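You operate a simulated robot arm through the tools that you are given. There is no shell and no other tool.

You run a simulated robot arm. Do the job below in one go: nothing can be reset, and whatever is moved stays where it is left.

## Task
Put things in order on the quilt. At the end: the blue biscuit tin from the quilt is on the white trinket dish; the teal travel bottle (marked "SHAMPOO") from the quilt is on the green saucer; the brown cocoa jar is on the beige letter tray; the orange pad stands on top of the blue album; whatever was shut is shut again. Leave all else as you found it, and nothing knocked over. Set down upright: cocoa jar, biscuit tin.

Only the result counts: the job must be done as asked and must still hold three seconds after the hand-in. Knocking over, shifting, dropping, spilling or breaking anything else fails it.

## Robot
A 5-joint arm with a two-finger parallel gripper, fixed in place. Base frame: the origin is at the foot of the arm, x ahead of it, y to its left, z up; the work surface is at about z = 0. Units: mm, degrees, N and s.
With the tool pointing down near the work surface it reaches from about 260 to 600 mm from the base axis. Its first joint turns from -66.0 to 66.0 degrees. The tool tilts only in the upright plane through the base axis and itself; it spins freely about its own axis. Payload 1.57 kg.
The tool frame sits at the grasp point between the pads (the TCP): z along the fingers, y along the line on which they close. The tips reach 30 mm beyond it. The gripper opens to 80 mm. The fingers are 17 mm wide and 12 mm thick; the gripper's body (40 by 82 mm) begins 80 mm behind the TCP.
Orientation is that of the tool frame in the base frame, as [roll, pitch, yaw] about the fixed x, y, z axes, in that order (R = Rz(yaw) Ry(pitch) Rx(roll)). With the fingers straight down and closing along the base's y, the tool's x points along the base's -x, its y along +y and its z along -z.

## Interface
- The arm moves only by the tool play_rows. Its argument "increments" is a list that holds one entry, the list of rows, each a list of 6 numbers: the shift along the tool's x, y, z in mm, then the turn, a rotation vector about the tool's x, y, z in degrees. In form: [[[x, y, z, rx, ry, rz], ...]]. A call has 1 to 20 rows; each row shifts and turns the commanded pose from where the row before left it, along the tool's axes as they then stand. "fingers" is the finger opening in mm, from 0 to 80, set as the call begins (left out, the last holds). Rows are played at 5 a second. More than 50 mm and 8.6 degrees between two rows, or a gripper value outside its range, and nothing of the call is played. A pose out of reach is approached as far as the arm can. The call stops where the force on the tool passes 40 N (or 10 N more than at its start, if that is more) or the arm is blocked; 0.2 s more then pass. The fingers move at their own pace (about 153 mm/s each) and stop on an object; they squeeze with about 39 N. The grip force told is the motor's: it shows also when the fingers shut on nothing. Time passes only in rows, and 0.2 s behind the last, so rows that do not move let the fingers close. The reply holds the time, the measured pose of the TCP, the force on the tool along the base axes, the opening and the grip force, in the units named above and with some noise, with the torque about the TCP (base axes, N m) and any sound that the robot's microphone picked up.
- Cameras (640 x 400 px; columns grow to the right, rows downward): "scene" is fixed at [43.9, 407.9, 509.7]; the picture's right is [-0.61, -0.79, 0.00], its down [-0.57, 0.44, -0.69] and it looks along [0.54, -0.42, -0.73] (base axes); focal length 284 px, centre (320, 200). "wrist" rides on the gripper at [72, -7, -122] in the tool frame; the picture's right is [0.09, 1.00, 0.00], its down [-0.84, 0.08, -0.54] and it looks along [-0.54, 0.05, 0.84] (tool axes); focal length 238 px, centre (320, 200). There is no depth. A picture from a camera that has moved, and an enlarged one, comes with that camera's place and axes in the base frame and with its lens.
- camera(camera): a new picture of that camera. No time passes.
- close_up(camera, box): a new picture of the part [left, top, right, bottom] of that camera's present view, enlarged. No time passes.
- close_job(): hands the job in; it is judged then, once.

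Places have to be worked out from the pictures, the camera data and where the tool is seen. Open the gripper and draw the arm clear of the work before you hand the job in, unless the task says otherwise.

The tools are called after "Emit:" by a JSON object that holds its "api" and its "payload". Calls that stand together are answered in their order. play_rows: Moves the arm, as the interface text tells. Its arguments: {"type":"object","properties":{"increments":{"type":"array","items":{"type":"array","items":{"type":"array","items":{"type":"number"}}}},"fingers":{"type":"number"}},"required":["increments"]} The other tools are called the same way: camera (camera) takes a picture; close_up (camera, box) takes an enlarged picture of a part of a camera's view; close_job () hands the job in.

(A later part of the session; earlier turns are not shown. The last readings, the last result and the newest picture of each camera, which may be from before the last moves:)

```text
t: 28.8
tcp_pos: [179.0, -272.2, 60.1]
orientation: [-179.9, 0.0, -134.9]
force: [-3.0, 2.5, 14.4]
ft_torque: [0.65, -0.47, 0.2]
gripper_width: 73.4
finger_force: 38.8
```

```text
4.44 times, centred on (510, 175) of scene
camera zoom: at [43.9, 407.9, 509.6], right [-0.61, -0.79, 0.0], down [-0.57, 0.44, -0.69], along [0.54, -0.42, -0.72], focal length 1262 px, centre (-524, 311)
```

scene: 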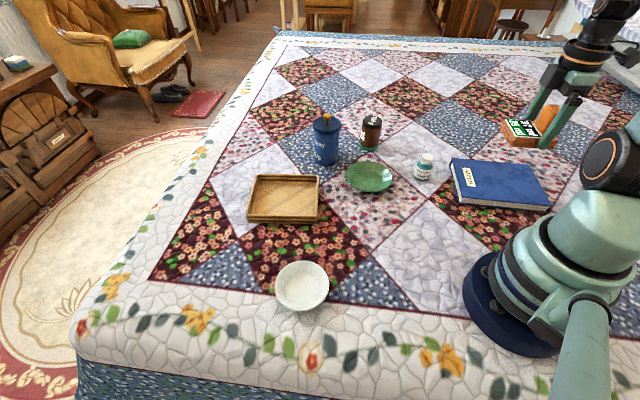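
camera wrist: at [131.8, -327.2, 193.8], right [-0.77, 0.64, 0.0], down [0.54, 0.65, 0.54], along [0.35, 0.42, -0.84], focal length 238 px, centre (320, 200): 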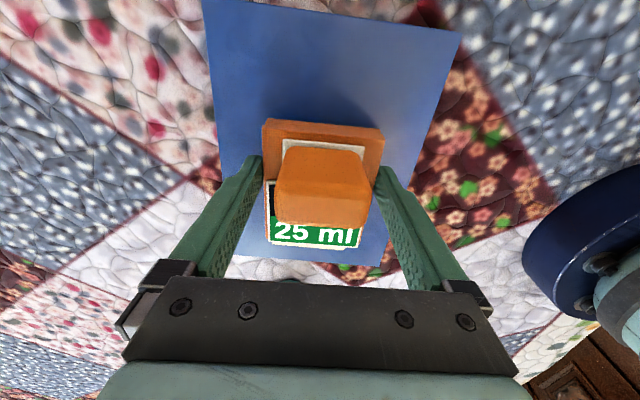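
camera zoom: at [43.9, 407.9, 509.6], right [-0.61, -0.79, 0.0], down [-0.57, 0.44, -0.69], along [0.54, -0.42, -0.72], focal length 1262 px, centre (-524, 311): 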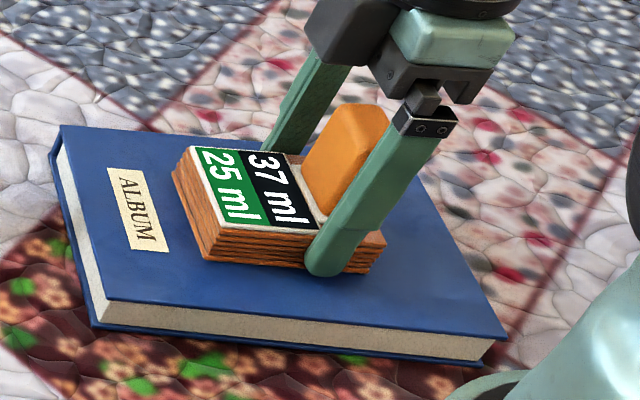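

Contact: the force jumped to +14 N at TCP z≈60. I ease off 0.7 mm, open the fingers, and rise straight up.

Emit:
{"api": "play_rows", "payload": {"increments": [[[0, 0, -0.7, 0, 0, 0], [0, 0, 0, 0, 0, 0]]]}}

Emit:
{"api": "play_rows", "payload": {"increments": [[[0, 0, 0, 0, 0, 0], [0, 0, 0, 0, 0, 0], [0, 0, -3, 0, 0, 0], [0, 0, -8, 0, 0, 0], [0, 0, -20, 0, 0, 0], [0, 0, -40, 0, 0, 0], [0, 0, -40, 0, 0, 0], [0, 0, -20, 0, 0, 0]]], "fingers": 80}}

Emit:
{"api": "close_up", "payload": {"camera": "scene", "box": [400, 110, 570, 220]}}

Emit:
{"api": "camera", "payload": {"camera": "wrist"}}

```text
t: 29.4
tcp_pos: [177.3, -271.6, 59.0]
orientation: [-180.0, 0.0, -134.8]
force: [-0.4, 0.0, -2.1]
ft_torque: [-0.02, -0.05, -0.07]
gripper_width: 73.5
finger_force: 38.9
```

```text
t: 31.2
tcp_pos: [177.6, -273.6, 191.6]
orientation: [-180.0, 0.0, -134.9]
force: [-0.2, 0.3, 0.3]
ft_torque: [-0.01, 0.01, -0.03]
gripper_width: 80.0
finger_force: 0.2
```

```text
3.64 times, centred on (485, 165) of scene
camera zoom: at [43.9, 407.9, 509.7], right [-0.61, -0.79, 0.0], down [-0.57, 0.44, -0.69], along [0.54, -0.42, -0.73], focal length 1032 px, centre (-280, 327)
```

zoom: 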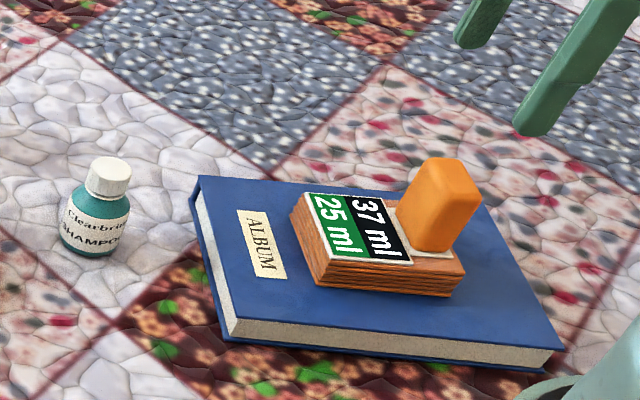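

```text
taken
camera wrist: at [131.2, -327.1, 312.9], right [-0.77, 0.64, 0.0], down [0.54, 0.65, 0.54], along [0.35, 0.42, -0.84], focal length 238 px, centre (320, 200)
```

wrist: 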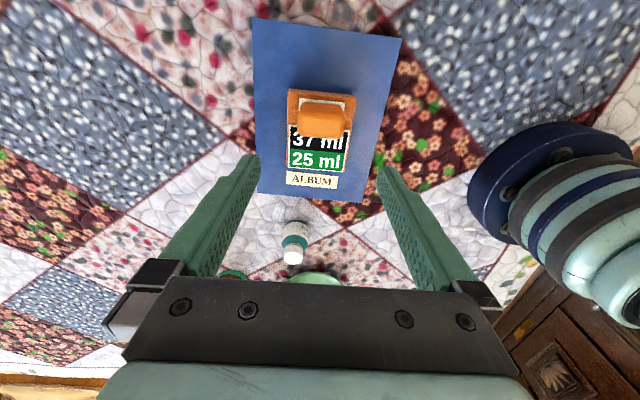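

The pad stands stably on the album. Next is the shampoo bottle near (319, -151): I turn the tool back to yaw 180 and move to view it.

Emit:
{"api": "play_rows", "payload": {"increments": [[[0, 0, 0, 0, 0, 7.5], [0, 0, 0, 0, 0, 7.5], [0, 0, 0, 0, 0, 7.5], [0, 0, 0, 0, 0, 7.5], [0, 0, 0, 0, 0, 7.5], [0, 0, 0, 0, 0, 7.5], [-18, 30.75, 10.5, 0, 0, 0], [-18, 30.75, 10.5, 0, 0, 0], [-18, 30.75, 10.5, 0, 0, 0], [-18, 30.75, 10.5, 0, 0, 0], [0, 0, 0, 0, 0, 0]]]}}

Emit:
{"api": "camera", "payload": {"camera": "wrist"}}

```text
t: 33.6
tcp_pos: [249.2, -148.9, 149.2]
orientation: [180.0, 0.0, -179.9]
force: [0.5, 0.2, -0.4]
ft_torque: [-0.01, 0.02, -0.03]
gripper_width: 79.8
finger_force: 0.1
```

```text
taken
camera wrist: at [177.9, -154.2, 270.3], right [-0.09, 1.0, 0.0], down [0.84, 0.08, 0.54], along [0.54, 0.05, -0.84], focal length 238 px, centre (320, 200)
```

wrist: 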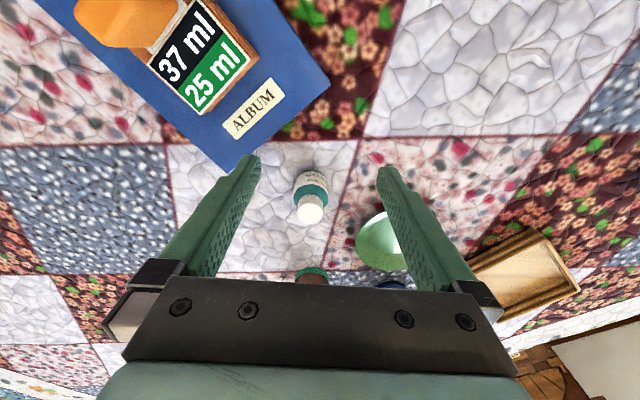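

Emit:
{"api": "close_up", "payload": {"camera": "wrist", "box": [270, 155, 350, 235]}}

Emit:
{"api": "close_up", "payload": {"camera": "wrist", "box": [340, 195, 460, 285]}}

Emit:
{"api": "close_up", "payload": {"camera": "scene", "box": [335, 140, 455, 210]}}

```text
5.00 times, centred on (310, 195) of wrist
camera zoom: at [177.9, -154.2, 270.3], right [-0.09, 1.0, 0.0], down [0.84, 0.08, 0.54], along [0.54, 0.05, -0.84], focal length 1192 px, centre (370, 225)
```

zoom: 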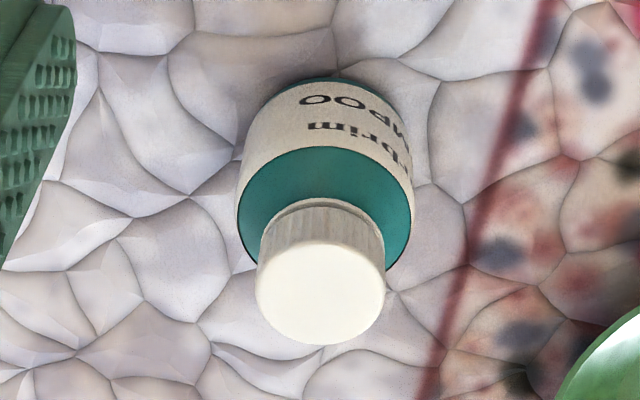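

```text
4.44 times, centred on (400, 240) of wrist
camera zoom: at [177.9, -154.2, 270.3], right [-0.09, 1.0, 0.0], down [0.84, 0.08, 0.54], along [0.54, 0.05, -0.84], focal length 1059 px, centre (-36, 22)
```

zoom: 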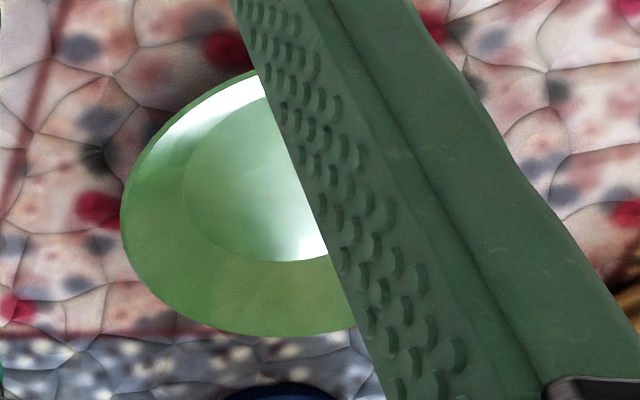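

```text
5.33 times, centred on (395, 175) of scene
camera zoom: at [43.9, 407.9, 509.7], right [-0.61, -0.79, 0.0], down [-0.57, 0.44, -0.69], along [0.54, -0.42, -0.73], focal length 1514 px, centre (-80, 333)
```

zoom: 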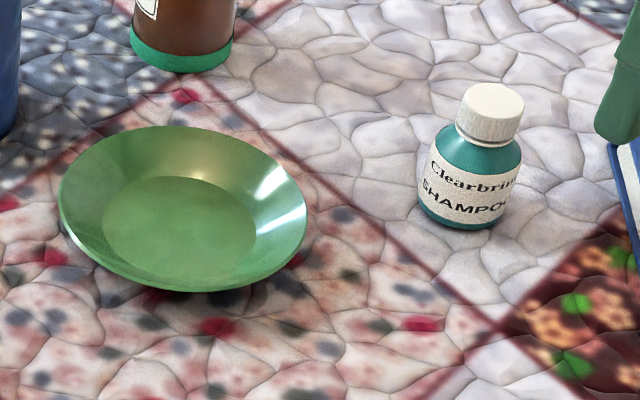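

The bottle is about 63 mm tall and 40–50 mm wide, centred near (329, -153). I move above it with the tips at about 80 mm, then check centring.

Emit:
{"api": "play_rows", "payload": {"increments": [[[-26.7, -1.3, 13, 0, 0, 0], [-26.7, -1.3, 13, 0, 0, 0], [-26.7, -1.3, 13, 0, 0, 0], [0, 0, 0, 0, 0, 0]]]}}

Emit:
{"api": "camera", "payload": {"camera": "wrist"}}

Emit:
{"api": "close_up", "payload": {"camera": "scene", "box": [375, 120, 475, 200]}}

```text
t: 34.6
tcp_pos: [330.9, -152.8, 110.1]
orientation: [-179.9, 0.0, -180.0]
force: [0.1, 0.7, -0.9]
ft_torque: [0.0, 0.0, -0.02]
gripper_width: 80.1
finger_force: 0.1
```

```text
taken
camera wrist: at [258.3, -158.5, 232.0], right [-0.09, 1.0, 0.0], down [0.84, 0.08, 0.54], along [0.54, 0.05, -0.84], focal length 238 px, centre (320, 200)
```

wrist: 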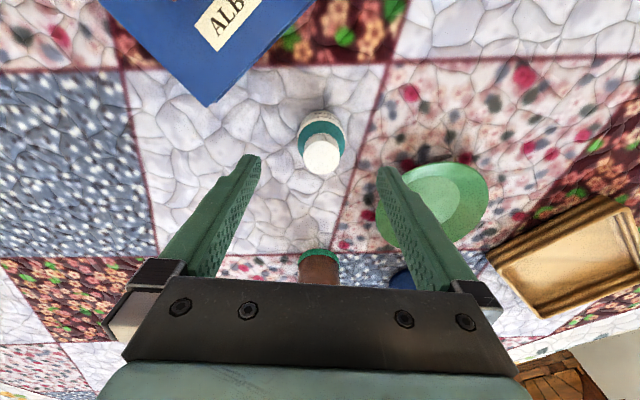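

```text
5.00 times, centred on (425, 160) of scene
camera zoom: at [43.9, 407.9, 509.7], right [-0.61, -0.79, 0.0], down [-0.57, 0.44, -0.69], along [0.54, -0.42, -0.73], focal length 1419 px, centre (-205, 400)
```

zoom: 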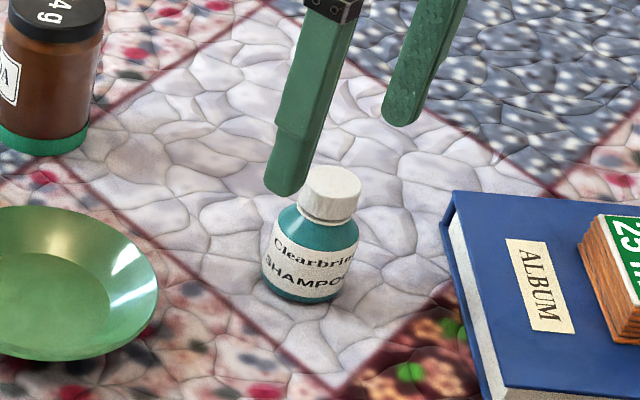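

The cap is centred within about 3 mm, so I correct slightly and descend to TCP z≈35 around the bottle.

Emit:
{"api": "play_rows", "payload": {"increments": [[[2.5, 1, 15, 0, 0, 0], [0, 0, 20, 0, 0, 0], [0, 0, 18, 0, 0, 0], [0, 0, 12, 0, 0, 0], [0, 0, 7, 0, 0, 0], [0, 0, 3, 0, 0, 0], [0, 0, 0, 0, 0, 0]]]}}

Emit:
{"api": "camera", "payload": {"camera": "wrist"}}

Emit:
{"api": "close_up", "payload": {"camera": "scene", "box": [375, 120, 475, 200]}}

```text
t: 36.2
tcp_pos: [328.7, -151.8, 35.5]
orientation: [-180.0, 0.0, -179.9]
force: [0.2, -0.9, -0.1]
ft_torque: [-0.01, -0.02, -0.01]
gripper_width: 80.1
finger_force: 0.1
```

```text
taken
camera wrist: at [255.6, -157.1, 156.8], right [-0.09, 1.0, 0.0], down [0.84, 0.08, 0.54], along [0.54, 0.05, -0.84], focal length 238 px, centre (320, 200)
```

wrist: 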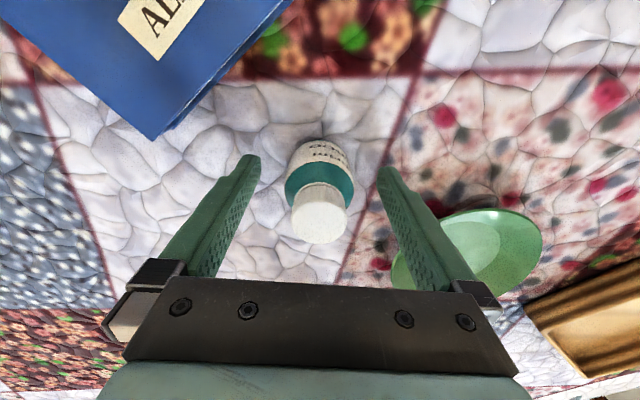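

```text
5.00 times, centred on (425, 160) of scene
camera zoom: at [43.9, 407.9, 509.7], right [-0.61, -0.79, 0.0], down [-0.57, 0.44, -0.69], along [0.54, -0.42, -0.73], focal length 1419 px, centre (-205, 400)
```

zoom: 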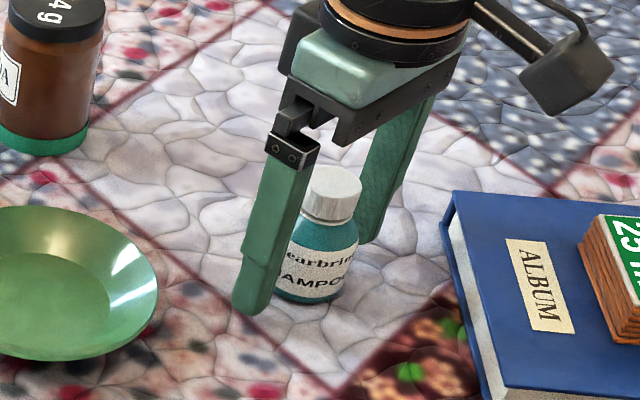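

The bottle stands between the pads. I close gently, grip, then lift a little.

Emit:
{"api": "play_rows", "payload": {"increments": [[[0, 0, 0, 0, 0, 0], [0, 0, 0, 0, 0, 0]]], "fingers": 54}}

Emit:
{"api": "play_rows", "payload": {"increments": [[[0, 0, 0, 0, 0, 0], [0, 0, 0, 0, 0, 0], [0, 0, 0, 0, 0, 0]]], "fingers": 20}}

Emit:
{"api": "play_rows", "payload": {"increments": [[[0, 0, -4, 0, 0, 0], [0, 0, -8, 0, 0, 0], [0, 0, -8, 0, 0, 0], [0, 0, 0, 0, 0, 0]]]}}

Emit:
{"api": "close_up", "payload": {"camera": "scene", "box": [375, 120, 475, 200]}}

Emit:
{"api": "camera", "payload": {"camera": "wrist"}}

```text
t: 36.8
tcp_pos: [326.9, -152.6, 34.9]
orientation: [180.0, 0.1, -180.0]
force: [0.2, 0.7, -0.2]
ft_torque: [-0.01, -0.02, 0.01]
gripper_width: 54.2
finger_force: 0.0
```

```text
t: 37.6
tcp_pos: [327.2, -152.1, 34.8]
orientation: [180.0, -0.1, -179.9]
force: [0.0, -0.3, -0.5]
ft_torque: [0.02, -0.02, -0.03]
gripper_width: 40.2
finger_force: 38.9
```

```text
t: 38.6
tcp_pos: [327.7, -152.4, 55.6]
orientation: [179.9, 0.0, -179.9]
force: [0.1, -0.5, -0.9]
ft_torque: [-0.05, -0.01, -0.01]
gripper_width: 40.2
finger_force: 39.2
```

```text
5.00 times, centred on (425, 160) of scene
camera zoom: at [43.9, 407.9, 509.7], right [-0.61, -0.79, 0.0], down [-0.57, 0.44, -0.69], along [0.54, -0.42, -0.73], focal length 1419 px, centre (-205, 400)
```

zoom: 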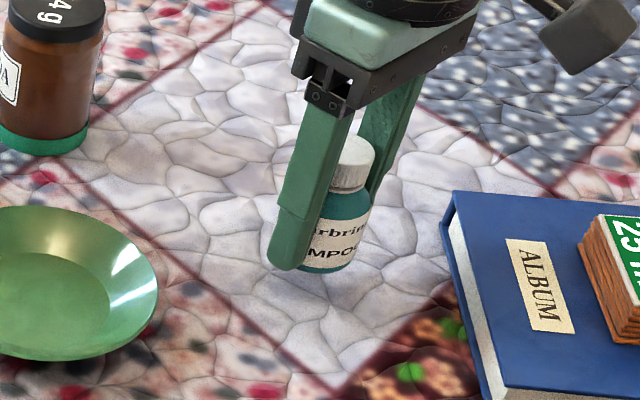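

```text
taken
camera wrist: at [255.2, -157.5, 177.4], right [-0.09, 1.0, 0.0], down [0.84, 0.08, 0.54], along [0.54, 0.05, -0.84], focal length 238 px, centre (320, 200)
```

wrist: 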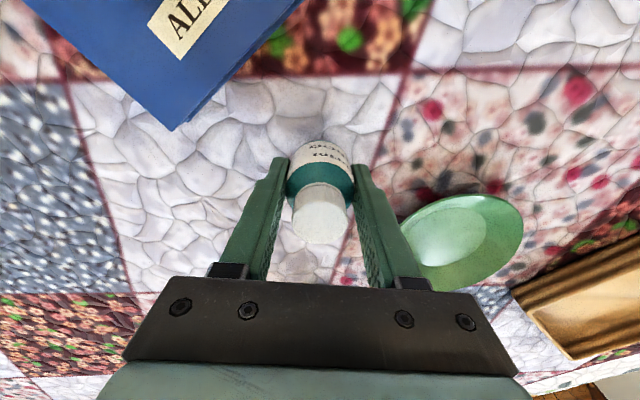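

The bottle is held at 40 mm and lifts cleanly. I raise it and carry it over the green saucer, then look down to find the saucer's centre.

Emit:
{"api": "play_rows", "payload": {"increments": [[[0, 0, -35, 0, 0, 0], [0, 0, -40, 0, 0, 0], [0, 0, -20, 0, 0, 0], [-17.1, 30.3, 0, 0, 0, 0], [-17.1, 30.3, 0, 0, 0, 0], [-17.1, 30.3, 0, 0, 0, 0], [-17.1, 30.3, 0, 0, 0, 0], [0, 0, 0, 0, 0, 0]]]}}

Emit:
{"api": "camera", "payload": {"camera": "wrist"}}

Emit:
{"api": "close_up", "payload": {"camera": "wrist", "box": [250, 60, 410, 180]}}

Emit:
{"api": "camera", "payload": {"camera": "scene"}}

```text
t: 40.4
tcp_pos: [397.3, -30.8, 150.5]
orientation: [-180.0, 0.0, -180.0]
force: [0.2, -0.3, -1.0]
ft_torque: [-0.01, -0.02, -0.03]
gripper_width: 40.5
finger_force: 39.1
```

```text
taken
camera wrist: at [323.7, -36.2, 271.7], right [-0.09, 1.0, 0.0], down [0.84, 0.08, 0.54], along [0.54, 0.05, -0.84], focal length 238 px, centre (320, 200)
```

wrist: 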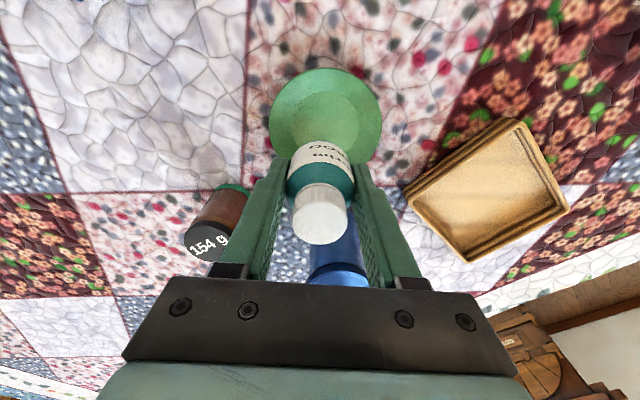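

```text
3.33 times, centred on (330, 120) of wrist
camera zoom: at [323.7, -36.2, 271.7], right [-0.09, 1.0, 0.0], down [0.84, 0.08, 0.54], along [0.54, 0.05, -0.84], focal length 794 px, centre (287, 467)
```

zoom: 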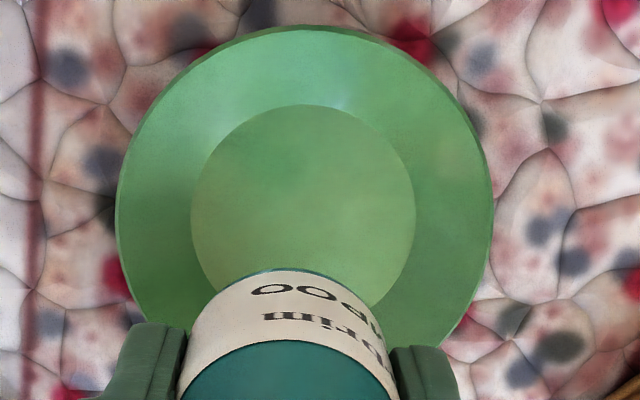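

```text
taken
```

scene: 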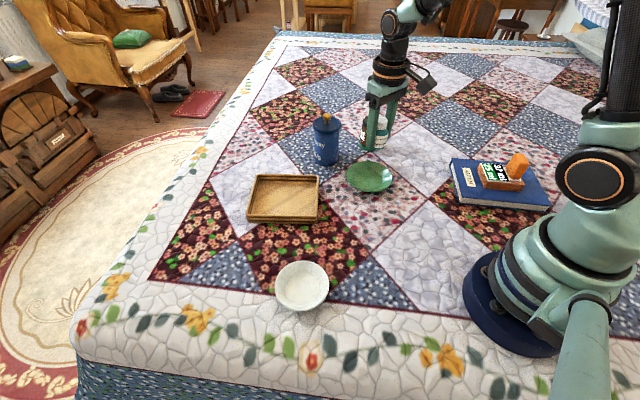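

The saucer's centre is about 3.4 mm outward and 4.7 mm left of the TCP, and its flat floor is about 75 mm wide. I correct for that and lower to just above the floor.

Emit:
{"api": "play_rows", "payload": {"increments": [[[-3.4, 4.7, 0, 0, 0, 0], [0, 0, 25, 0, 0, 0], [0, 0, 30, 0, 0, 0], [0, 0, 25, 0, 0, 0], [0, 0, 15, 0, 0, 0], [0, 0, 5, 0, 0, 0], [0, 0, 0, 0, 0, 0]]]}}

Emit:
{"api": "close_up", "payload": {"camera": "scene", "box": [320, 120, 420, 200]}}

Emit:
{"api": "camera", "payload": {"camera": "wrist"}}

```text
t: 42.0
tcp_pos: [399.4, -25.2, 51.1]
orientation: [-179.9, 0.0, -179.9]
force: [-0.5, 0.3, -0.4]
ft_torque: [0.01, -0.01, 0.01]
gripper_width: 40.2
finger_force: 38.8
```

```text
5.00 times, centred on (370, 160) of scene
camera zoom: at [43.9, 407.9, 509.7], right [-0.61, -0.79, 0.0], down [-0.57, 0.44, -0.69], along [0.54, -0.42, -0.73], focal length 1419 px, centre (70, 400)
```

zoom: 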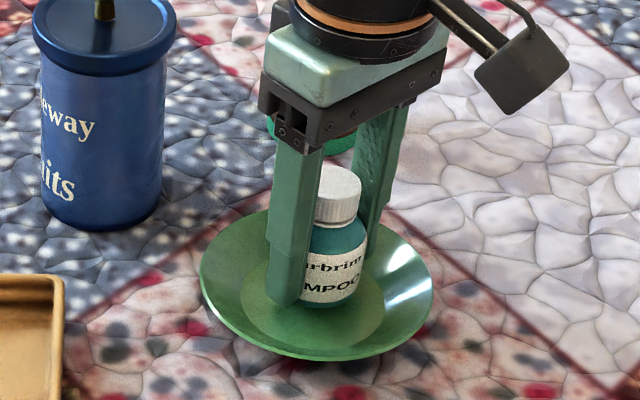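

```text
taken
camera wrist: at [326.7, -31.6, 172.1], right [-0.09, 1.0, 0.0], down [0.84, 0.08, 0.54], along [0.54, 0.05, -0.84], focal length 238 px, centre (320, 200)
```

wrist: 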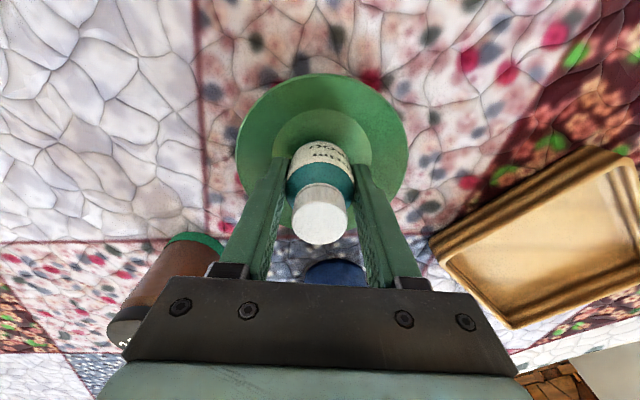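

Emit:
{"api": "play_rows", "payload": {"increments": [[[0, 0, 3, 0, 0, 0], [0, 0, 2, 0, 0, 0], [0, 0, 0, 0, 0, 0]]]}}

Emit:
{"api": "play_rows", "payload": {"increments": [[[0, 0, 1.5, 0, 0, 0], [0, 0, 1, 0, 0, 0], [0, 0, 0, 0, 0, 0]]]}}

Emit:
{"api": "close_up", "payload": {"camera": "scene", "box": [340, 145, 400, 195]}}

```text
t: 42.8
tcp_pos: [399.4, -26.4, 45.9]
orientation: [179.9, -0.1, -180.0]
force: [0.0, -0.5, -1.1]
ft_torque: [0.01, -0.02, 0.04]
gripper_width: 39.9
finger_force: 39.0
```

```text
t: 43.6
tcp_pos: [398.7, -25.9, 41.9]
orientation: [-180.0, 0.0, -179.9]
force: [0.5, -0.2, -0.9]
ft_torque: [-0.04, -0.02, 0.02]
gripper_width: 40.3
finger_force: 38.9
```

```text
8.00 times, centred on (370, 170) of scene
camera zoom: at [43.9, 407.9, 509.7], right [-0.61, -0.79, 0.0], down [-0.57, 0.44, -0.69], along [0.54, -0.42, -0.73], focal length 2271 px, centre (-80, 440)
```

zoom: 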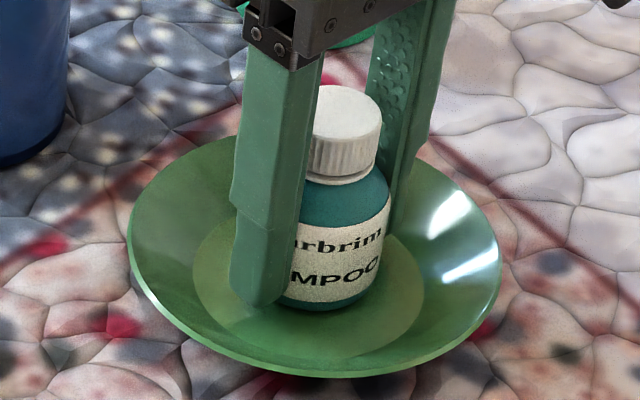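

Emit:
{"api": "play_rows", "payload": {"increments": [[[0, 0, 1, 0, 0, 0], [0, 0, 0.5, 0, 0, 0], [0, 0, 0, 0, 0, 0]]]}}

Emit:
{"api": "play_rows", "payload": {"increments": [[[0, 0, 1, 0, 0, 0], [0, 0, 0, 0, 0, 0]]]}}

Emit:
{"api": "play_rows", "payload": {"increments": [[[0, 0, 1, 0, 0, 0], [0, 0, 0, 0, 0, 0]]]}}

```text
t: 44.4
tcp_pos: [399.1, -26.2, 42.6]
orientation: [180.0, 0.1, -179.9]
force: [-0.1, 0.0, -0.5]
ft_torque: [-0.01, -0.02, -0.02]
gripper_width: 40.4
finger_force: 39.5
```

```text
t: 45.0
tcp_pos: [399.9, -26.5, 41.1]
orientation: [179.9, -0.1, -179.9]
force: [-4.0, -0.1, 12.3]
ft_torque: [-0.04, 0.11, -0.01]
gripper_width: 40.3
finger_force: 39.6
```

```text
t: 45.6
tcp_pos: [400.0, -26.2, 40.6]
orientation: [179.9, 0.1, -179.9]
force: [-7.8, 2.1, 33.2]
ft_torque: [0.11, 0.3, -0.05]
gripper_width: 40.4
finger_force: 39.0
```

Contact was made and the last step pressed with 33 N. I back off 1.3 mm to unload it before releasing.

Emit:
{"api": "play_rows", "payload": {"increments": [[[0, 0, -1.3, 0, 0, 0], [0, 0, 0, 0, 0, 0]]]}}

Emit:
{"api": "close_up", "payload": {"camera": "scene", "box": [340, 145, 400, 195]}}

```text
t: 46.2
tcp_pos: [399.8, -26.3, 40.5]
orientation: [-180.0, 0.1, -179.8]
force: [4.5, 1.3, 10.0]
ft_torque: [0.08, -0.11, -0.02]
gripper_width: 40.4
finger_force: 38.8
```

```text
8.00 times, centred on (370, 170) of scene
camera zoom: at [43.9, 407.9, 509.7], right [-0.61, -0.79, 0.0], down [-0.57, 0.44, -0.69], along [0.54, -0.42, -0.72], focal length 2271 px, centre (-80, 440)
```

zoom: 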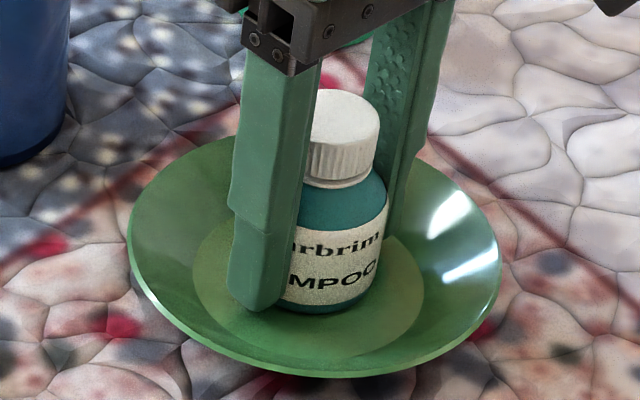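

Emit:
{"api": "play_rows", "payload": {"increments": [[[0, 0, -0.5, 0, 0, 0], [0, 0, 0, 0, 0, 0]]]}}

Emit:
{"api": "play_rows", "payload": {"increments": [[[0, 0, 0, 0, 0, 0], [0, 0, 0, 0, 0, 0]]], "fingers": 49}}

Emit:
{"api": "close_up", "payload": {"camera": "scene", "box": [340, 145, 400, 195]}}

Emit:
{"api": "camera", "payload": {"camera": "wrist"}}

```text
t: 46.8
tcp_pos: [397.9, -25.7, 41.7]
orientation: [179.9, -0.1, -180.0]
force: [1.0, -1.0, 3.2]
ft_torque: [-0.05, -0.06, 0.03]
gripper_width: 40.3
finger_force: 39.0
```

```text
t: 47.4
tcp_pos: [398.8, -25.3, 42.0]
orientation: [-180.0, 0.0, -179.8]
force: [-0.2, 0.4, -0.4]
ft_torque: [-0.01, -0.04, 0.0]
gripper_width: 48.8
finger_force: 0.1
```

```text
8.00 times, centred on (370, 170) of scene
camera zoom: at [43.9, 407.9, 509.7], right [-0.61, -0.79, 0.0], down [-0.57, 0.44, -0.69], along [0.54, -0.42, -0.73], focal length 2271 px, centre (-80, 440)
```

zoom: 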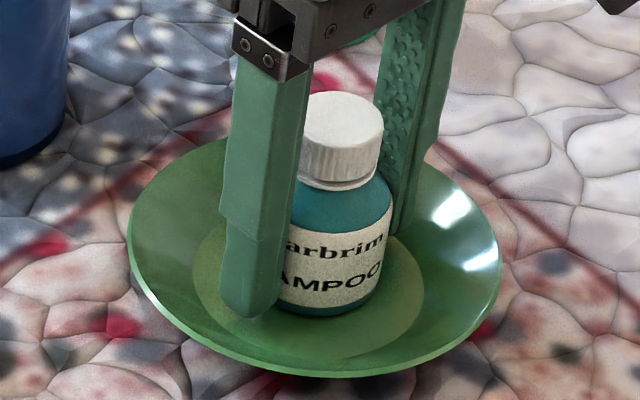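

```text
taken
camera wrist: at [326.6, -31.4, 162.7], right [-0.09, 1.0, 0.0], down [0.84, 0.08, 0.54], along [0.54, 0.05, -0.84], focal length 238 px, centre (320, 200)
```

wrist: 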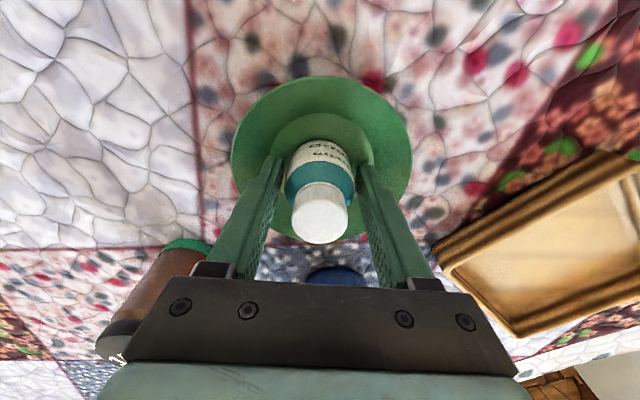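

The bottle stands free in the saucer. I rise straight up.

Emit:
{"api": "play_rows", "payload": {"increments": [[[0, 0, -5, 0, 0, 0], [0, 0, -10, 0, 0, 0], [0, 0, -20, 0, 0, 0], [0, 0, -30, 0, 0, 0], [0, 0, -40, 0, 0, 0], [0, 0, -15, 0, 0, 0], [0, 0, 0, 0, 0, 0]]]}}

Emit:
{"api": "camera", "payload": {"camera": "wrist"}}

Emit:
{"api": "camera", "payload": {"camera": "scene"}}

```text
t: 49.0
tcp_pos: [400.5, -26.7, 161.5]
orientation: [-179.9, 0.0, -179.9]
force: [-0.2, -0.3, 0.3]
ft_torque: [-0.02, 0.0, -0.01]
gripper_width: 48.9
finger_force: 0.1
```

```text
taken
camera wrist: at [327.8, -32.0, 282.9], right [-0.09, 1.0, 0.0], down [0.84, 0.08, 0.54], along [0.54, 0.05, -0.84], focal length 238 px, centre (320, 200)
```

wrist: 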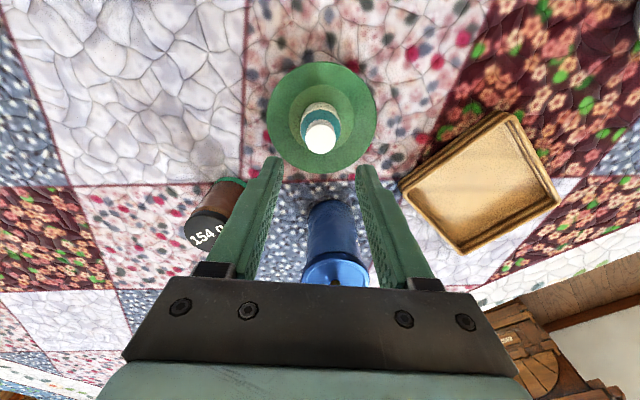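

```text
taken
```

scene: 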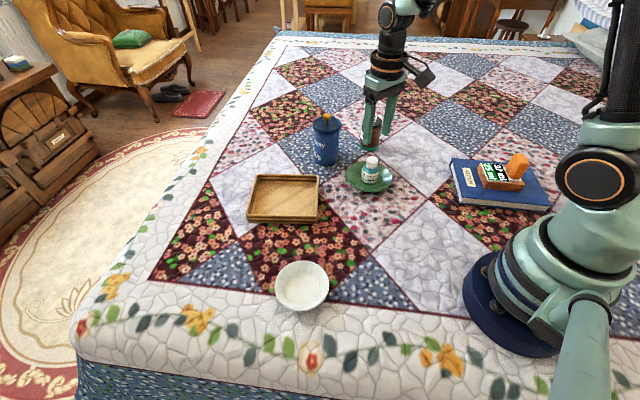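

The bottle is upright in the saucer. Now I move to view the cocoa jar and check whether its green foot is part of the jar.

Emit:
{"api": "play_rows", "payload": {"increments": [[[0, -25, -3, 0, 0, 0], [0, -25, -3, 0, 0, 0], [0, -25, -3, 0, 0, 0], [0, -25, 0, 0, 0, 0], [0, 0, 0, 0, 0, 0]]], "fingers": 80}}

Emit:
{"api": "camera", "payload": {"camera": "wrist"}}

Emit:
{"api": "close_up", "payload": {"camera": "wrist", "box": [250, 140, 390, 270]}}

Emit:
{"api": "close_up", "payload": {"camera": "scene", "box": [340, 105, 400, 155]}}

```text
t: 50.2
tcp_pos: [399.6, -125.2, 171.2]
orientation: [180.0, 0.0, -179.9]
force: [0.2, -0.7, 0.5]
ft_torque: [-0.02, -0.01, -0.01]
gripper_width: 79.9
finger_force: 0.1
```

```text
taken
camera wrist: at [326.7, -131.2, 291.9], right [-0.09, 1.0, 0.0], down [0.84, 0.08, 0.54], along [0.54, 0.05, -0.84], focal length 238 px, centre (320, 200)
```

wrist: 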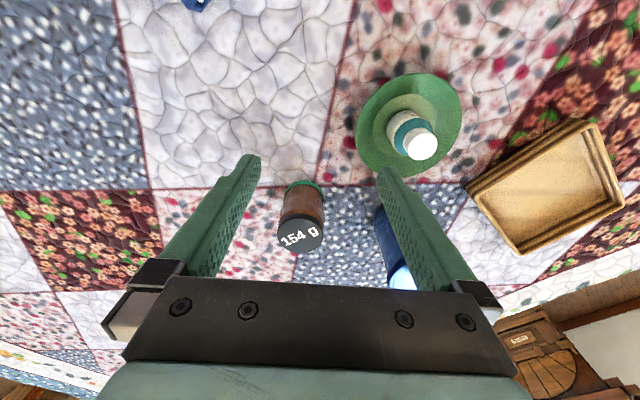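

```text
3.08 times, centred on (320, 205) of wrist
camera zoom: at [326.7, -131.2, 291.9], right [-0.09, 1.0, 0.0], down [0.84, 0.08, 0.54], along [0.54, 0.05, -0.84], focal length 733 px, centre (320, 185)
```

zoom: 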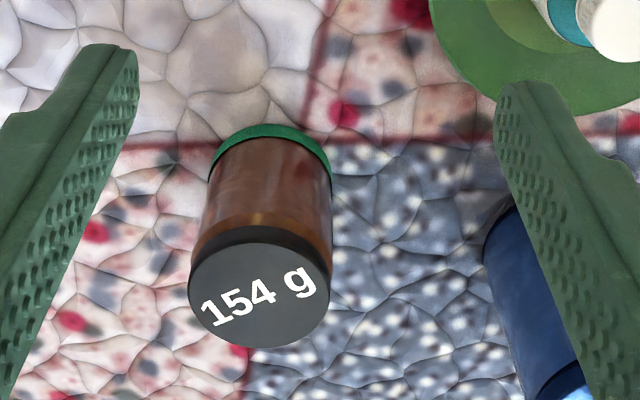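

```text
8.00 times, centred on (370, 130) of scene
camera zoom: at [43.9, 407.9, 509.7], right [-0.61, -0.79, 0.0], down [-0.57, 0.44, -0.69], along [0.54, -0.42, -0.73], focal length 2271 px, centre (-80, 760)
```

zoom: 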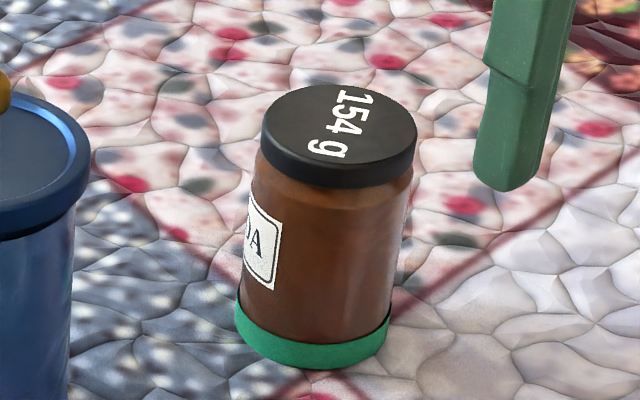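

The green foot looks like a band on the jar, about the same width as the 55 mm lid. The jar is about 83 mm tall near (511, -138), so I move above it and check centring.

Emit:
{"api": "play_rows", "payload": {"increments": [[[-28, -3.5, 10, 0, 0, 0], [-28, -3.5, 10, 0, 0, 0], [-28, -3.5, 12, 0, 0, 0], [-28, -3.5, 12, 0, 0, 0], [0, 0, 0, 0, 0, 0]]]}}

Emit:
{"api": "camera", "payload": {"camera": "wrist"}}

Emit:
{"api": "close_up", "payload": {"camera": "wrist", "box": [250, 80, 390, 210]}}

Emit:
{"api": "close_up", "payload": {"camera": "scene", "box": [330, 85, 410, 155]}}

```text
t: 51.4
tcp_pos: [511.5, -139.3, 126.3]
orientation: [-180.0, 0.0, -180.0]
force: [0.1, -0.6, 0.5]
ft_torque: [0.01, -0.01, 0.02]
gripper_width: 80.2
finger_force: 0.1
```

```text
taken
camera wrist: at [439.2, -144.6, 247.8], right [-0.09, 1.0, 0.0], down [0.84, 0.08, 0.54], along [0.54, 0.05, -0.84], focal length 238 px, centre (320, 200)
```

wrist: 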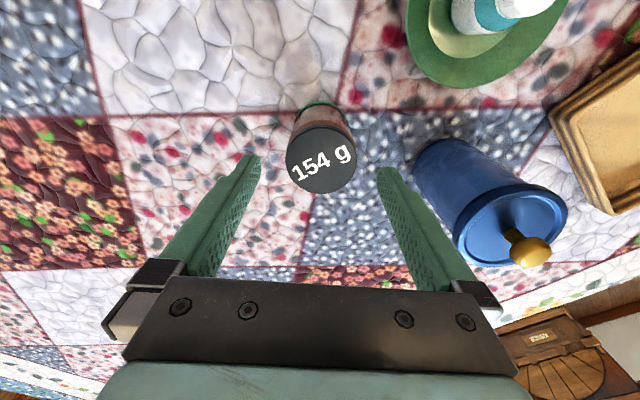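

```text
3.08 times, centred on (320, 145) of wrist
camera zoom: at [439.2, -144.6, 247.8], right [-0.09, 1.0, 0.0], down [0.84, 0.08, 0.54], along [0.54, 0.05, -0.84], focal length 733 px, centre (320, 369)
```

zoom: 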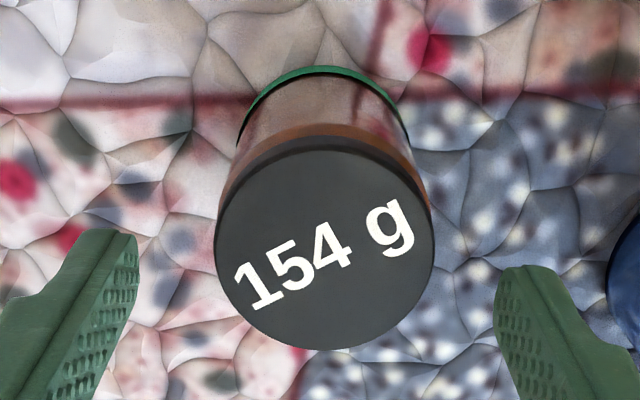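

```text
5.71 times, centred on (370, 120) of scene
camera zoom: at [43.9, 407.9, 509.7], right [-0.61, -0.79, 0.0], down [-0.57, 0.44, -0.69], along [0.54, -0.42, -0.73], focal length 1622 px, centre (34, 657)
```

zoom: 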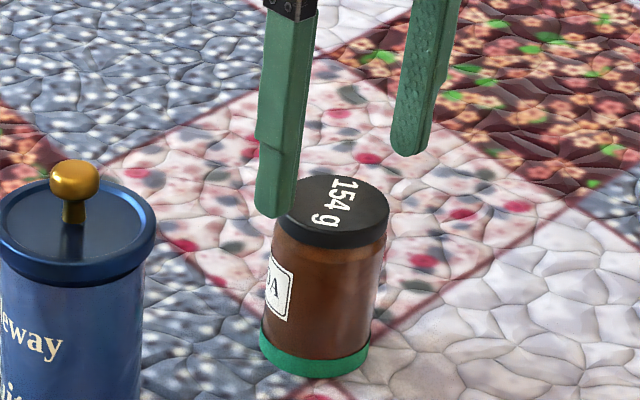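

The jar is centred under the tool within 1 mm. I descend low so the pads also cover the green band, with TCP z≈34 and tips at 4.

Emit:
{"api": "play_rows", "payload": {"increments": [[[0.5, 0.8, 20, 0, 0, 0], [0, 0, 20, 0, 0, 0], [0, 0, 20, 0, 0, 0], [0, 0, 16, 0, 0, 0], [0, 0, 10, 0, 0, 0], [0, 0, 4, 0, 0, 0], [0, 0, 2, 0, 0, 0], [0, 0, 0, 0, 0, 0]]]}}

Emit:
{"api": "camera", "payload": {"camera": "wrist"}}

Emit:
{"api": "close_up", "payload": {"camera": "scene", "box": [330, 85, 410, 155]}}

```text
t: 53.2
tcp_pos: [510.6, -138.8, 34.0]
orientation: [180.0, 0.0, -179.9]
force: [-0.2, 0.0, 0.9]
ft_torque: [-0.03, -0.02, 0.01]
gripper_width: 80.0
finger_force: 0.1
```

```text
taken
camera wrist: at [438.2, -144.6, 155.6], right [-0.09, 1.0, 0.0], down [0.84, 0.08, 0.54], along [0.54, 0.05, -0.84], focal length 238 px, centre (320, 200)
```

wrist: 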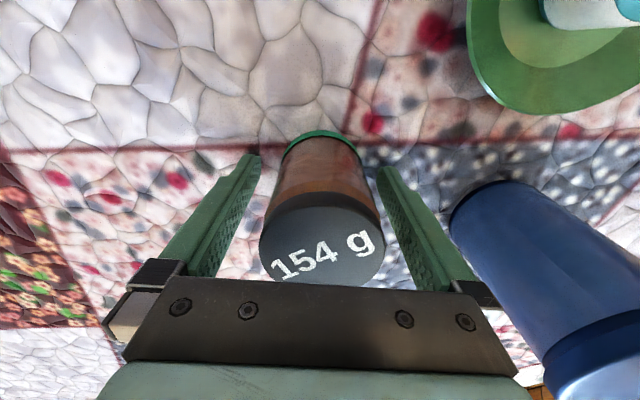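

```text
5.71 times, centred on (370, 120) of scene
camera zoom: at [43.9, 407.9, 509.7], right [-0.61, -0.79, 0.0], down [-0.57, 0.44, -0.69], along [0.54, -0.42, -0.73], focal length 1622 px, centre (34, 657)
```

zoom: 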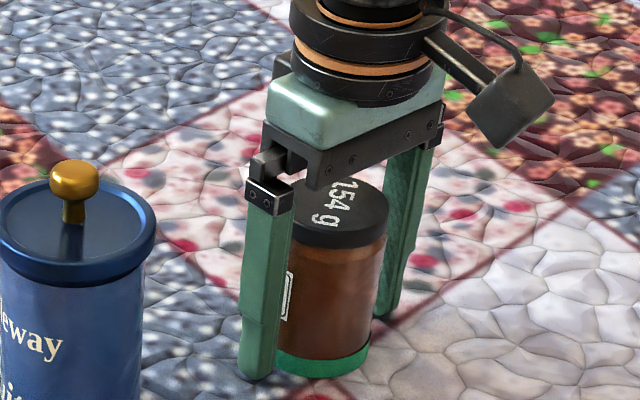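

Emit:
{"api": "play_rows", "payload": {"increments": [[[0, 0, 0, 0, 0, 0], [0, 0, 0, 0, 0, 0]]], "fingers": 60}}

Emit:
{"api": "play_rows", "payload": {"increments": [[[0, 0, 0, 0, 0, 0], [0, 0, 0, 0, 0, 0], [0, 0, 0, 0, 0, 0]]], "fingers": 30}}

Emit:
{"api": "play_rows", "payload": {"increments": [[[0, 0, -3, 0, 0, 0], [0, 0, -5, 0, 0, 0], [0, 0, -4, 0, 0, 0], [0, 0, 0, 0, 0, 0]]]}}

Emit:
{"api": "close_up", "payload": {"camera": "scene", "box": [330, 85, 410, 155]}}

Emit:
{"api": "camera", "payload": {"camera": "wrist"}}

```text
t: 53.8
tcp_pos: [510.1, -139.7, 35.1]
orientation: [-180.0, 0.0, -179.9]
force: [-0.6, -0.3, -0.1]
ft_torque: [0.0, 0.03, 0.0]
gripper_width: 60.1
finger_force: 0.0
```

```text
t: 54.6
tcp_pos: [510.0, -139.0, 34.5]
orientation: [179.9, 0.0, -179.8]
force: [-0.2, 0.0, 1.7]
ft_torque: [0.01, 0.04, 0.02]
gripper_width: 54.7
finger_force: 39.0
```

```text
t: 55.6
tcp_pos: [511.9, -138.8, 45.6]
orientation: [180.0, 0.0, -179.8]
force: [0.4, -0.5, -1.0]
ft_torque: [0.01, 0.01, -0.01]
gripper_width: 54.6
finger_force: 38.9
```

```text
5.71 times, centred on (370, 120) of scene
camera zoom: at [43.9, 407.9, 509.7], right [-0.61, -0.79, 0.0], down [-0.57, 0.44, -0.69], along [0.54, -0.42, -0.73], focal length 1622 px, centre (34, 657)
```

zoom: 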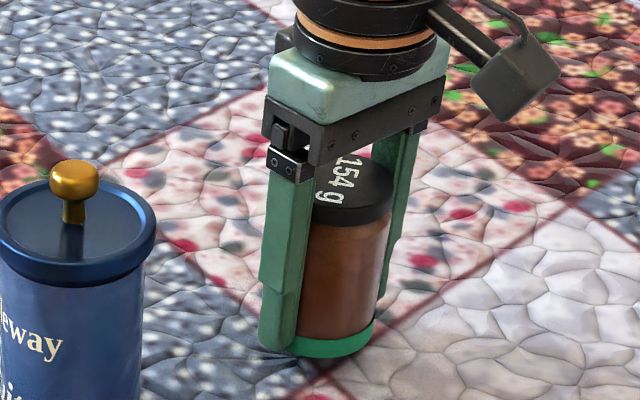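

```text
taken
camera wrist: at [438.3, -144.1, 167.9], right [-0.09, 1.0, 0.0], down [0.84, 0.08, 0.54], along [0.54, 0.05, -0.84], focal length 238 px, centre (320, 200)
```

wrist: 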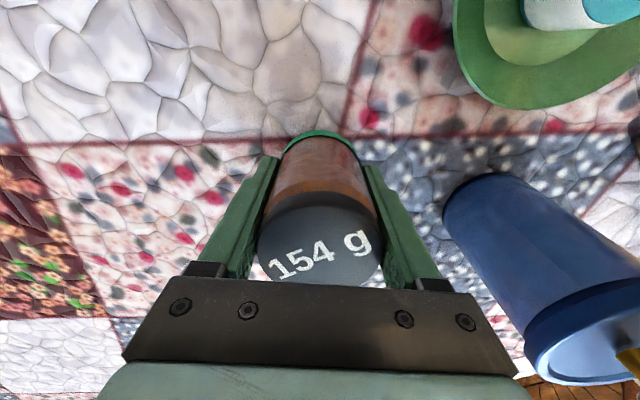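

The jar comes up with its green band attached and upright. I raise it to z≈190, carry it on an inner path past the tin, and stop over the tray.

Emit:
{"api": "play_rows", "payload": {"increments": [[[0, 0, -20, 0, 0, 0], [0, 0, -40, 0, 0, 0], [0, 0, -45, 0, 0, 0], [0, 0, -40, 0, 0, 0], [22.75, 19.5, 0, 0, 0, 0], [22.75, 19.5, 0, 0, 0, 0], [22.75, 19.5, 0, 0, 0, 0], [22.75, 19.5, 0, 0, 0, 0], [0, 30, 0, 0, 0, 0], [0, 30, 0, 0, 0, 0], [0, 30, 0, 0, 0, 0], [0, 30, 0, 0, 0, 0], [-12.75, 30.25, 0, 0, 0, 0], [-12.75, 30.25, 0, 0, 0, 0], [-12.75, 30.25, 0, 0, 0, 0], [-12.75, 30.25, 0, 0, 0, 0], [0, 0, 0, 0, 0, 0]]]}}

Emit:
{"api": "camera", "payload": {"camera": "wrist"}}

Emit:
{"api": "camera", "payload": {"camera": "scene"}}

```text
t: 59.2
tcp_pos: [470.3, 180.7, 191.0]
orientation: [-180.0, 0.0, -179.8]
force: [0.1, -1.0, -1.6]
ft_torque: [-0.04, -0.02, 0.02]
gripper_width: 54.5
finger_force: 38.7
```

```text
taken
camera wrist: at [398.1, 175.1, 312.9], right [-0.09, 1.0, 0.0], down [0.84, 0.08, 0.54], along [0.54, 0.05, -0.84], focal length 238 px, centre (320, 200)
```

wrist: 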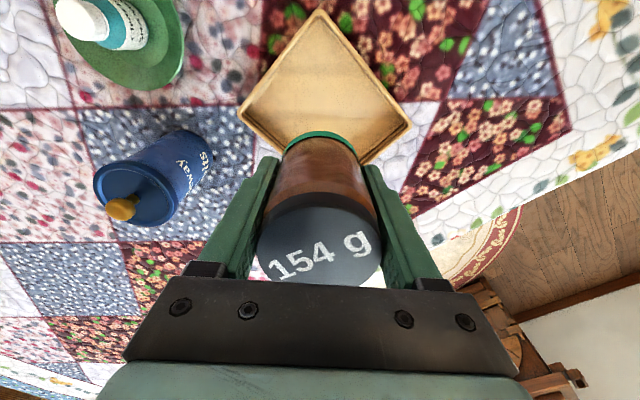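

```text
taken
```

scene: 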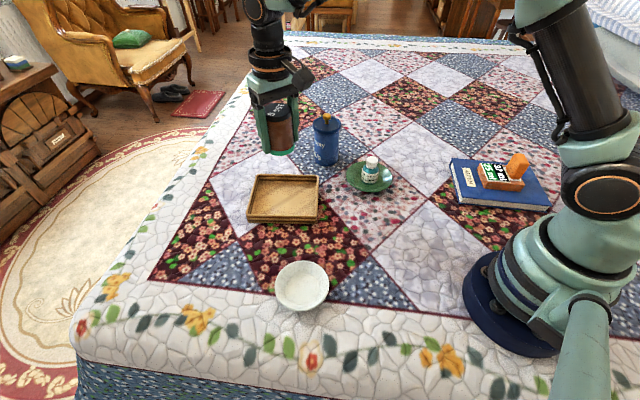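

The tray's centre is about 4–6 mm further to +y than the TCP. I correct and lower the jar to about 15 mm above the tray floor.

Emit:
{"api": "play_rows", "payload": {"increments": [[[1, 4.5, 0, 0, 0, 0], [0, 0, 30, 0, 0, 0], [0, 0, 35, 0, 0, 0], [0, 0, 35, 0, 0, 0], [0, 0, 20, 0, 0, 0], [0, 0, 12, 0, 0, 0], [0, 0, 5, 0, 0, 0], [0, 0, 0, 0, 0, 0]]]}}

Emit:
{"api": "close_up", "payload": {"camera": "scene", "box": [230, 130, 340, 230]}}

Emit:
{"api": "camera", "payload": {"camera": "wrist"}}

```text
t: 61.0
tcp_pos: [469.6, 184.3, 54.0]
orientation: [-180.0, 0.0, -179.9]
force: [-0.8, 0.2, -1.7]
ft_torque: [0.01, 0.0, 0.0]
gripper_width: 54.4
finger_force: 38.9
```

```text
4.00 times, centred on (285, 180) of scene
camera zoom: at [43.9, 407.9, 509.7], right [-0.61, -0.79, 0.0], down [-0.57, 0.44, -0.69], along [0.54, -0.42, -0.73], focal length 1135 px, centre (460, 280)
```

zoom: 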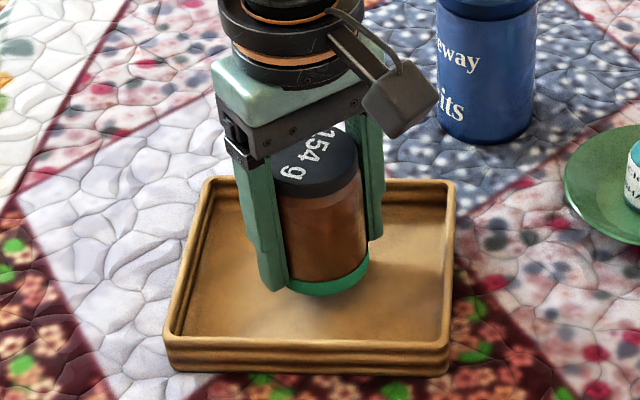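

```text
taken
camera wrist: at [396.9, 178.9, 175.5], right [-0.09, 1.0, 0.0], down [0.84, 0.08, 0.54], along [0.54, 0.05, -0.84], focal length 238 px, centre (320, 200)
```

wrist: 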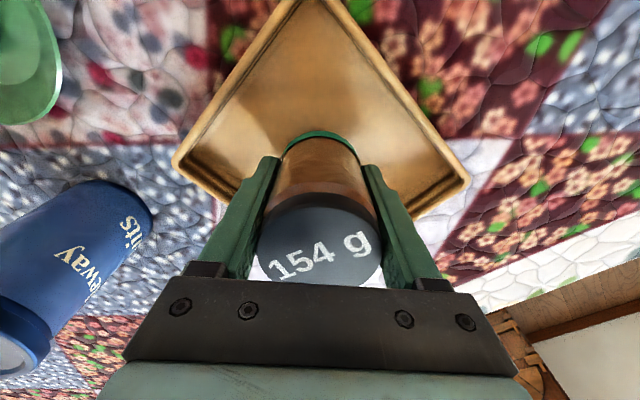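

Emit:
{"api": "play_rows", "payload": {"increments": [[[0, 0, 4, 0, 0, 0], [0, 0, 3, 0, 0, 0], [0, 0, 1.5, 0, 0, 0], [0, 0, 0, 0, 0, 0]]]}}

Emit:
{"api": "close_up", "payload": {"camera": "scene", "box": [240, 150, 330, 230]}}

```text
t: 62.0
tcp_pos: [468.3, 183.8, 46.0]
orientation: [-180.0, 0.0, -180.0]
force: [0.7, -0.8, -1.3]
ft_torque: [-0.02, -0.02, -0.02]
gripper_width: 54.7
finger_force: 39.3
```

```text
5.00 times, centred on (285, 190) of scene
camera zoom: at [43.9, 407.9, 509.7], right [-0.61, -0.79, 0.0], down [-0.57, 0.44, -0.69], along [0.54, -0.42, -0.73], focal length 1419 px, centre (495, 250)
```

zoom: 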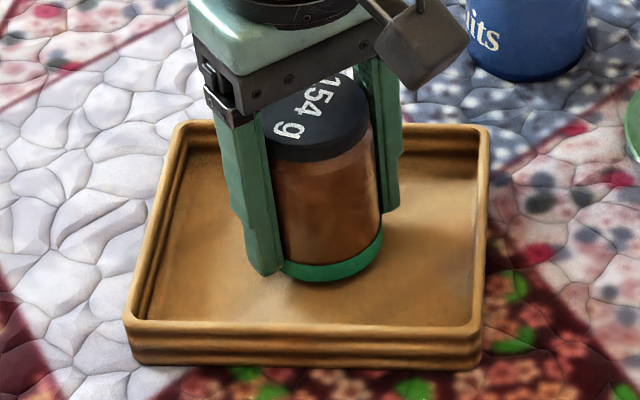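

Emit:
{"api": "play_rows", "payload": {"increments": [[[0, 0, 1.5, 0, 0, 0], [0, 0, 1, 0, 0, 0], [0, 0, 0, 0, 0, 0]]]}}

```text
t: 62.8
tcp_pos: [469.4, 184.9, 42.3]
orientation: [179.9, 0.1, -179.8]
force: [0.3, 0.7, -1.5]
ft_torque: [-0.01, -0.02, -0.01]
gripper_width: 54.4
finger_force: 38.9
```

No contact yet, so I continue in 1 mm steps.

Emit:
{"api": "play_rows", "payload": {"increments": [[[0, 0, 1, 0, 0, 0], [0, 0, 0, 0, 0, 0]]]}}

```text
t: 63.4
tcp_pos: [468.1, 185.8, 41.7]
orientation: [180.0, 0.0, -179.8]
force: [0.1, -0.2, -1.0]
ft_torque: [0.01, 0.02, 0.0]
gripper_width: 54.6
finger_force: 38.2
```

Still hanging free at about -1 N, so another millimetre.

Emit:
{"api": "play_rows", "payload": {"increments": [[[0, 0, 1, 0, 0, 0], [0, 0, 0, 0, 0, 0]]]}}

```text
t: 64.0
tcp_pos: [469.9, 184.7, 41.0]
orientation: [179.9, 0.0, -179.9]
force: [0.4, -0.7, -0.9]
ft_torque: [-0.01, 0.01, -0.01]
gripper_width: 54.6
finger_force: 38.6
```

Still no contact, and I continue the same way.

Emit:
{"api": "play_rows", "payload": {"increments": [[[0, 0, 1, 0, 0, 0], [0, 0, 0, 0, 0, 0]]]}}

```text
t: 64.6
tcp_pos: [469.9, 184.8, 40.6]
orientation: [180.0, -0.1, -179.9]
force: [0.0, 0.0, -1.7]
ft_torque: [0.02, 0.01, -0.01]
gripper_width: 54.4
finger_force: 39.0
```

Emit:
{"api": "play_rows", "payload": {"increments": [[[0, 0, 1, 0, 0, 0], [0, 0, 0, 0, 0, 0]]]}}

Emit:
{"api": "close_up", "payload": {"camera": "scene", "box": [250, 160, 310, 210]}}

```text
t: 65.2
tcp_pos: [469.8, 184.4, 39.0]
orientation: [-180.0, -0.1, -179.9]
force: [0.0, 0.1, -2.2]
ft_torque: [0.0, -0.01, 0.04]
gripper_width: 54.7
finger_force: 39.0
```

```text
8.00 times, centred on (280, 185) of scene
camera zoom: at [43.9, 407.9, 509.7], right [-0.61, -0.79, 0.0], down [-0.57, 0.44, -0.69], along [0.54, -0.42, -0.73], focal length 2271 px, centre (640, 320)
```

zoom: 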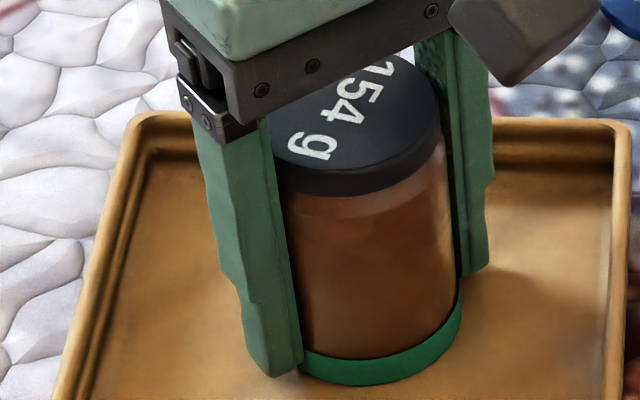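

Emit:
{"api": "play_rows", "payload": {"increments": [[[0, 0, 1, 0, 0, 0], [0, 0, 0, 0, 0, 0]]]}}

```text
t: 65.8
tcp_pos: [469.7, 184.7, 39.7]
orientation: [180.0, 0.0, -179.9]
force: [-6.3, -1.8, 15.9]
ft_torque: [-0.08, 0.24, 0.02]
gripper_width: 54.9
finger_force: 39.3
```

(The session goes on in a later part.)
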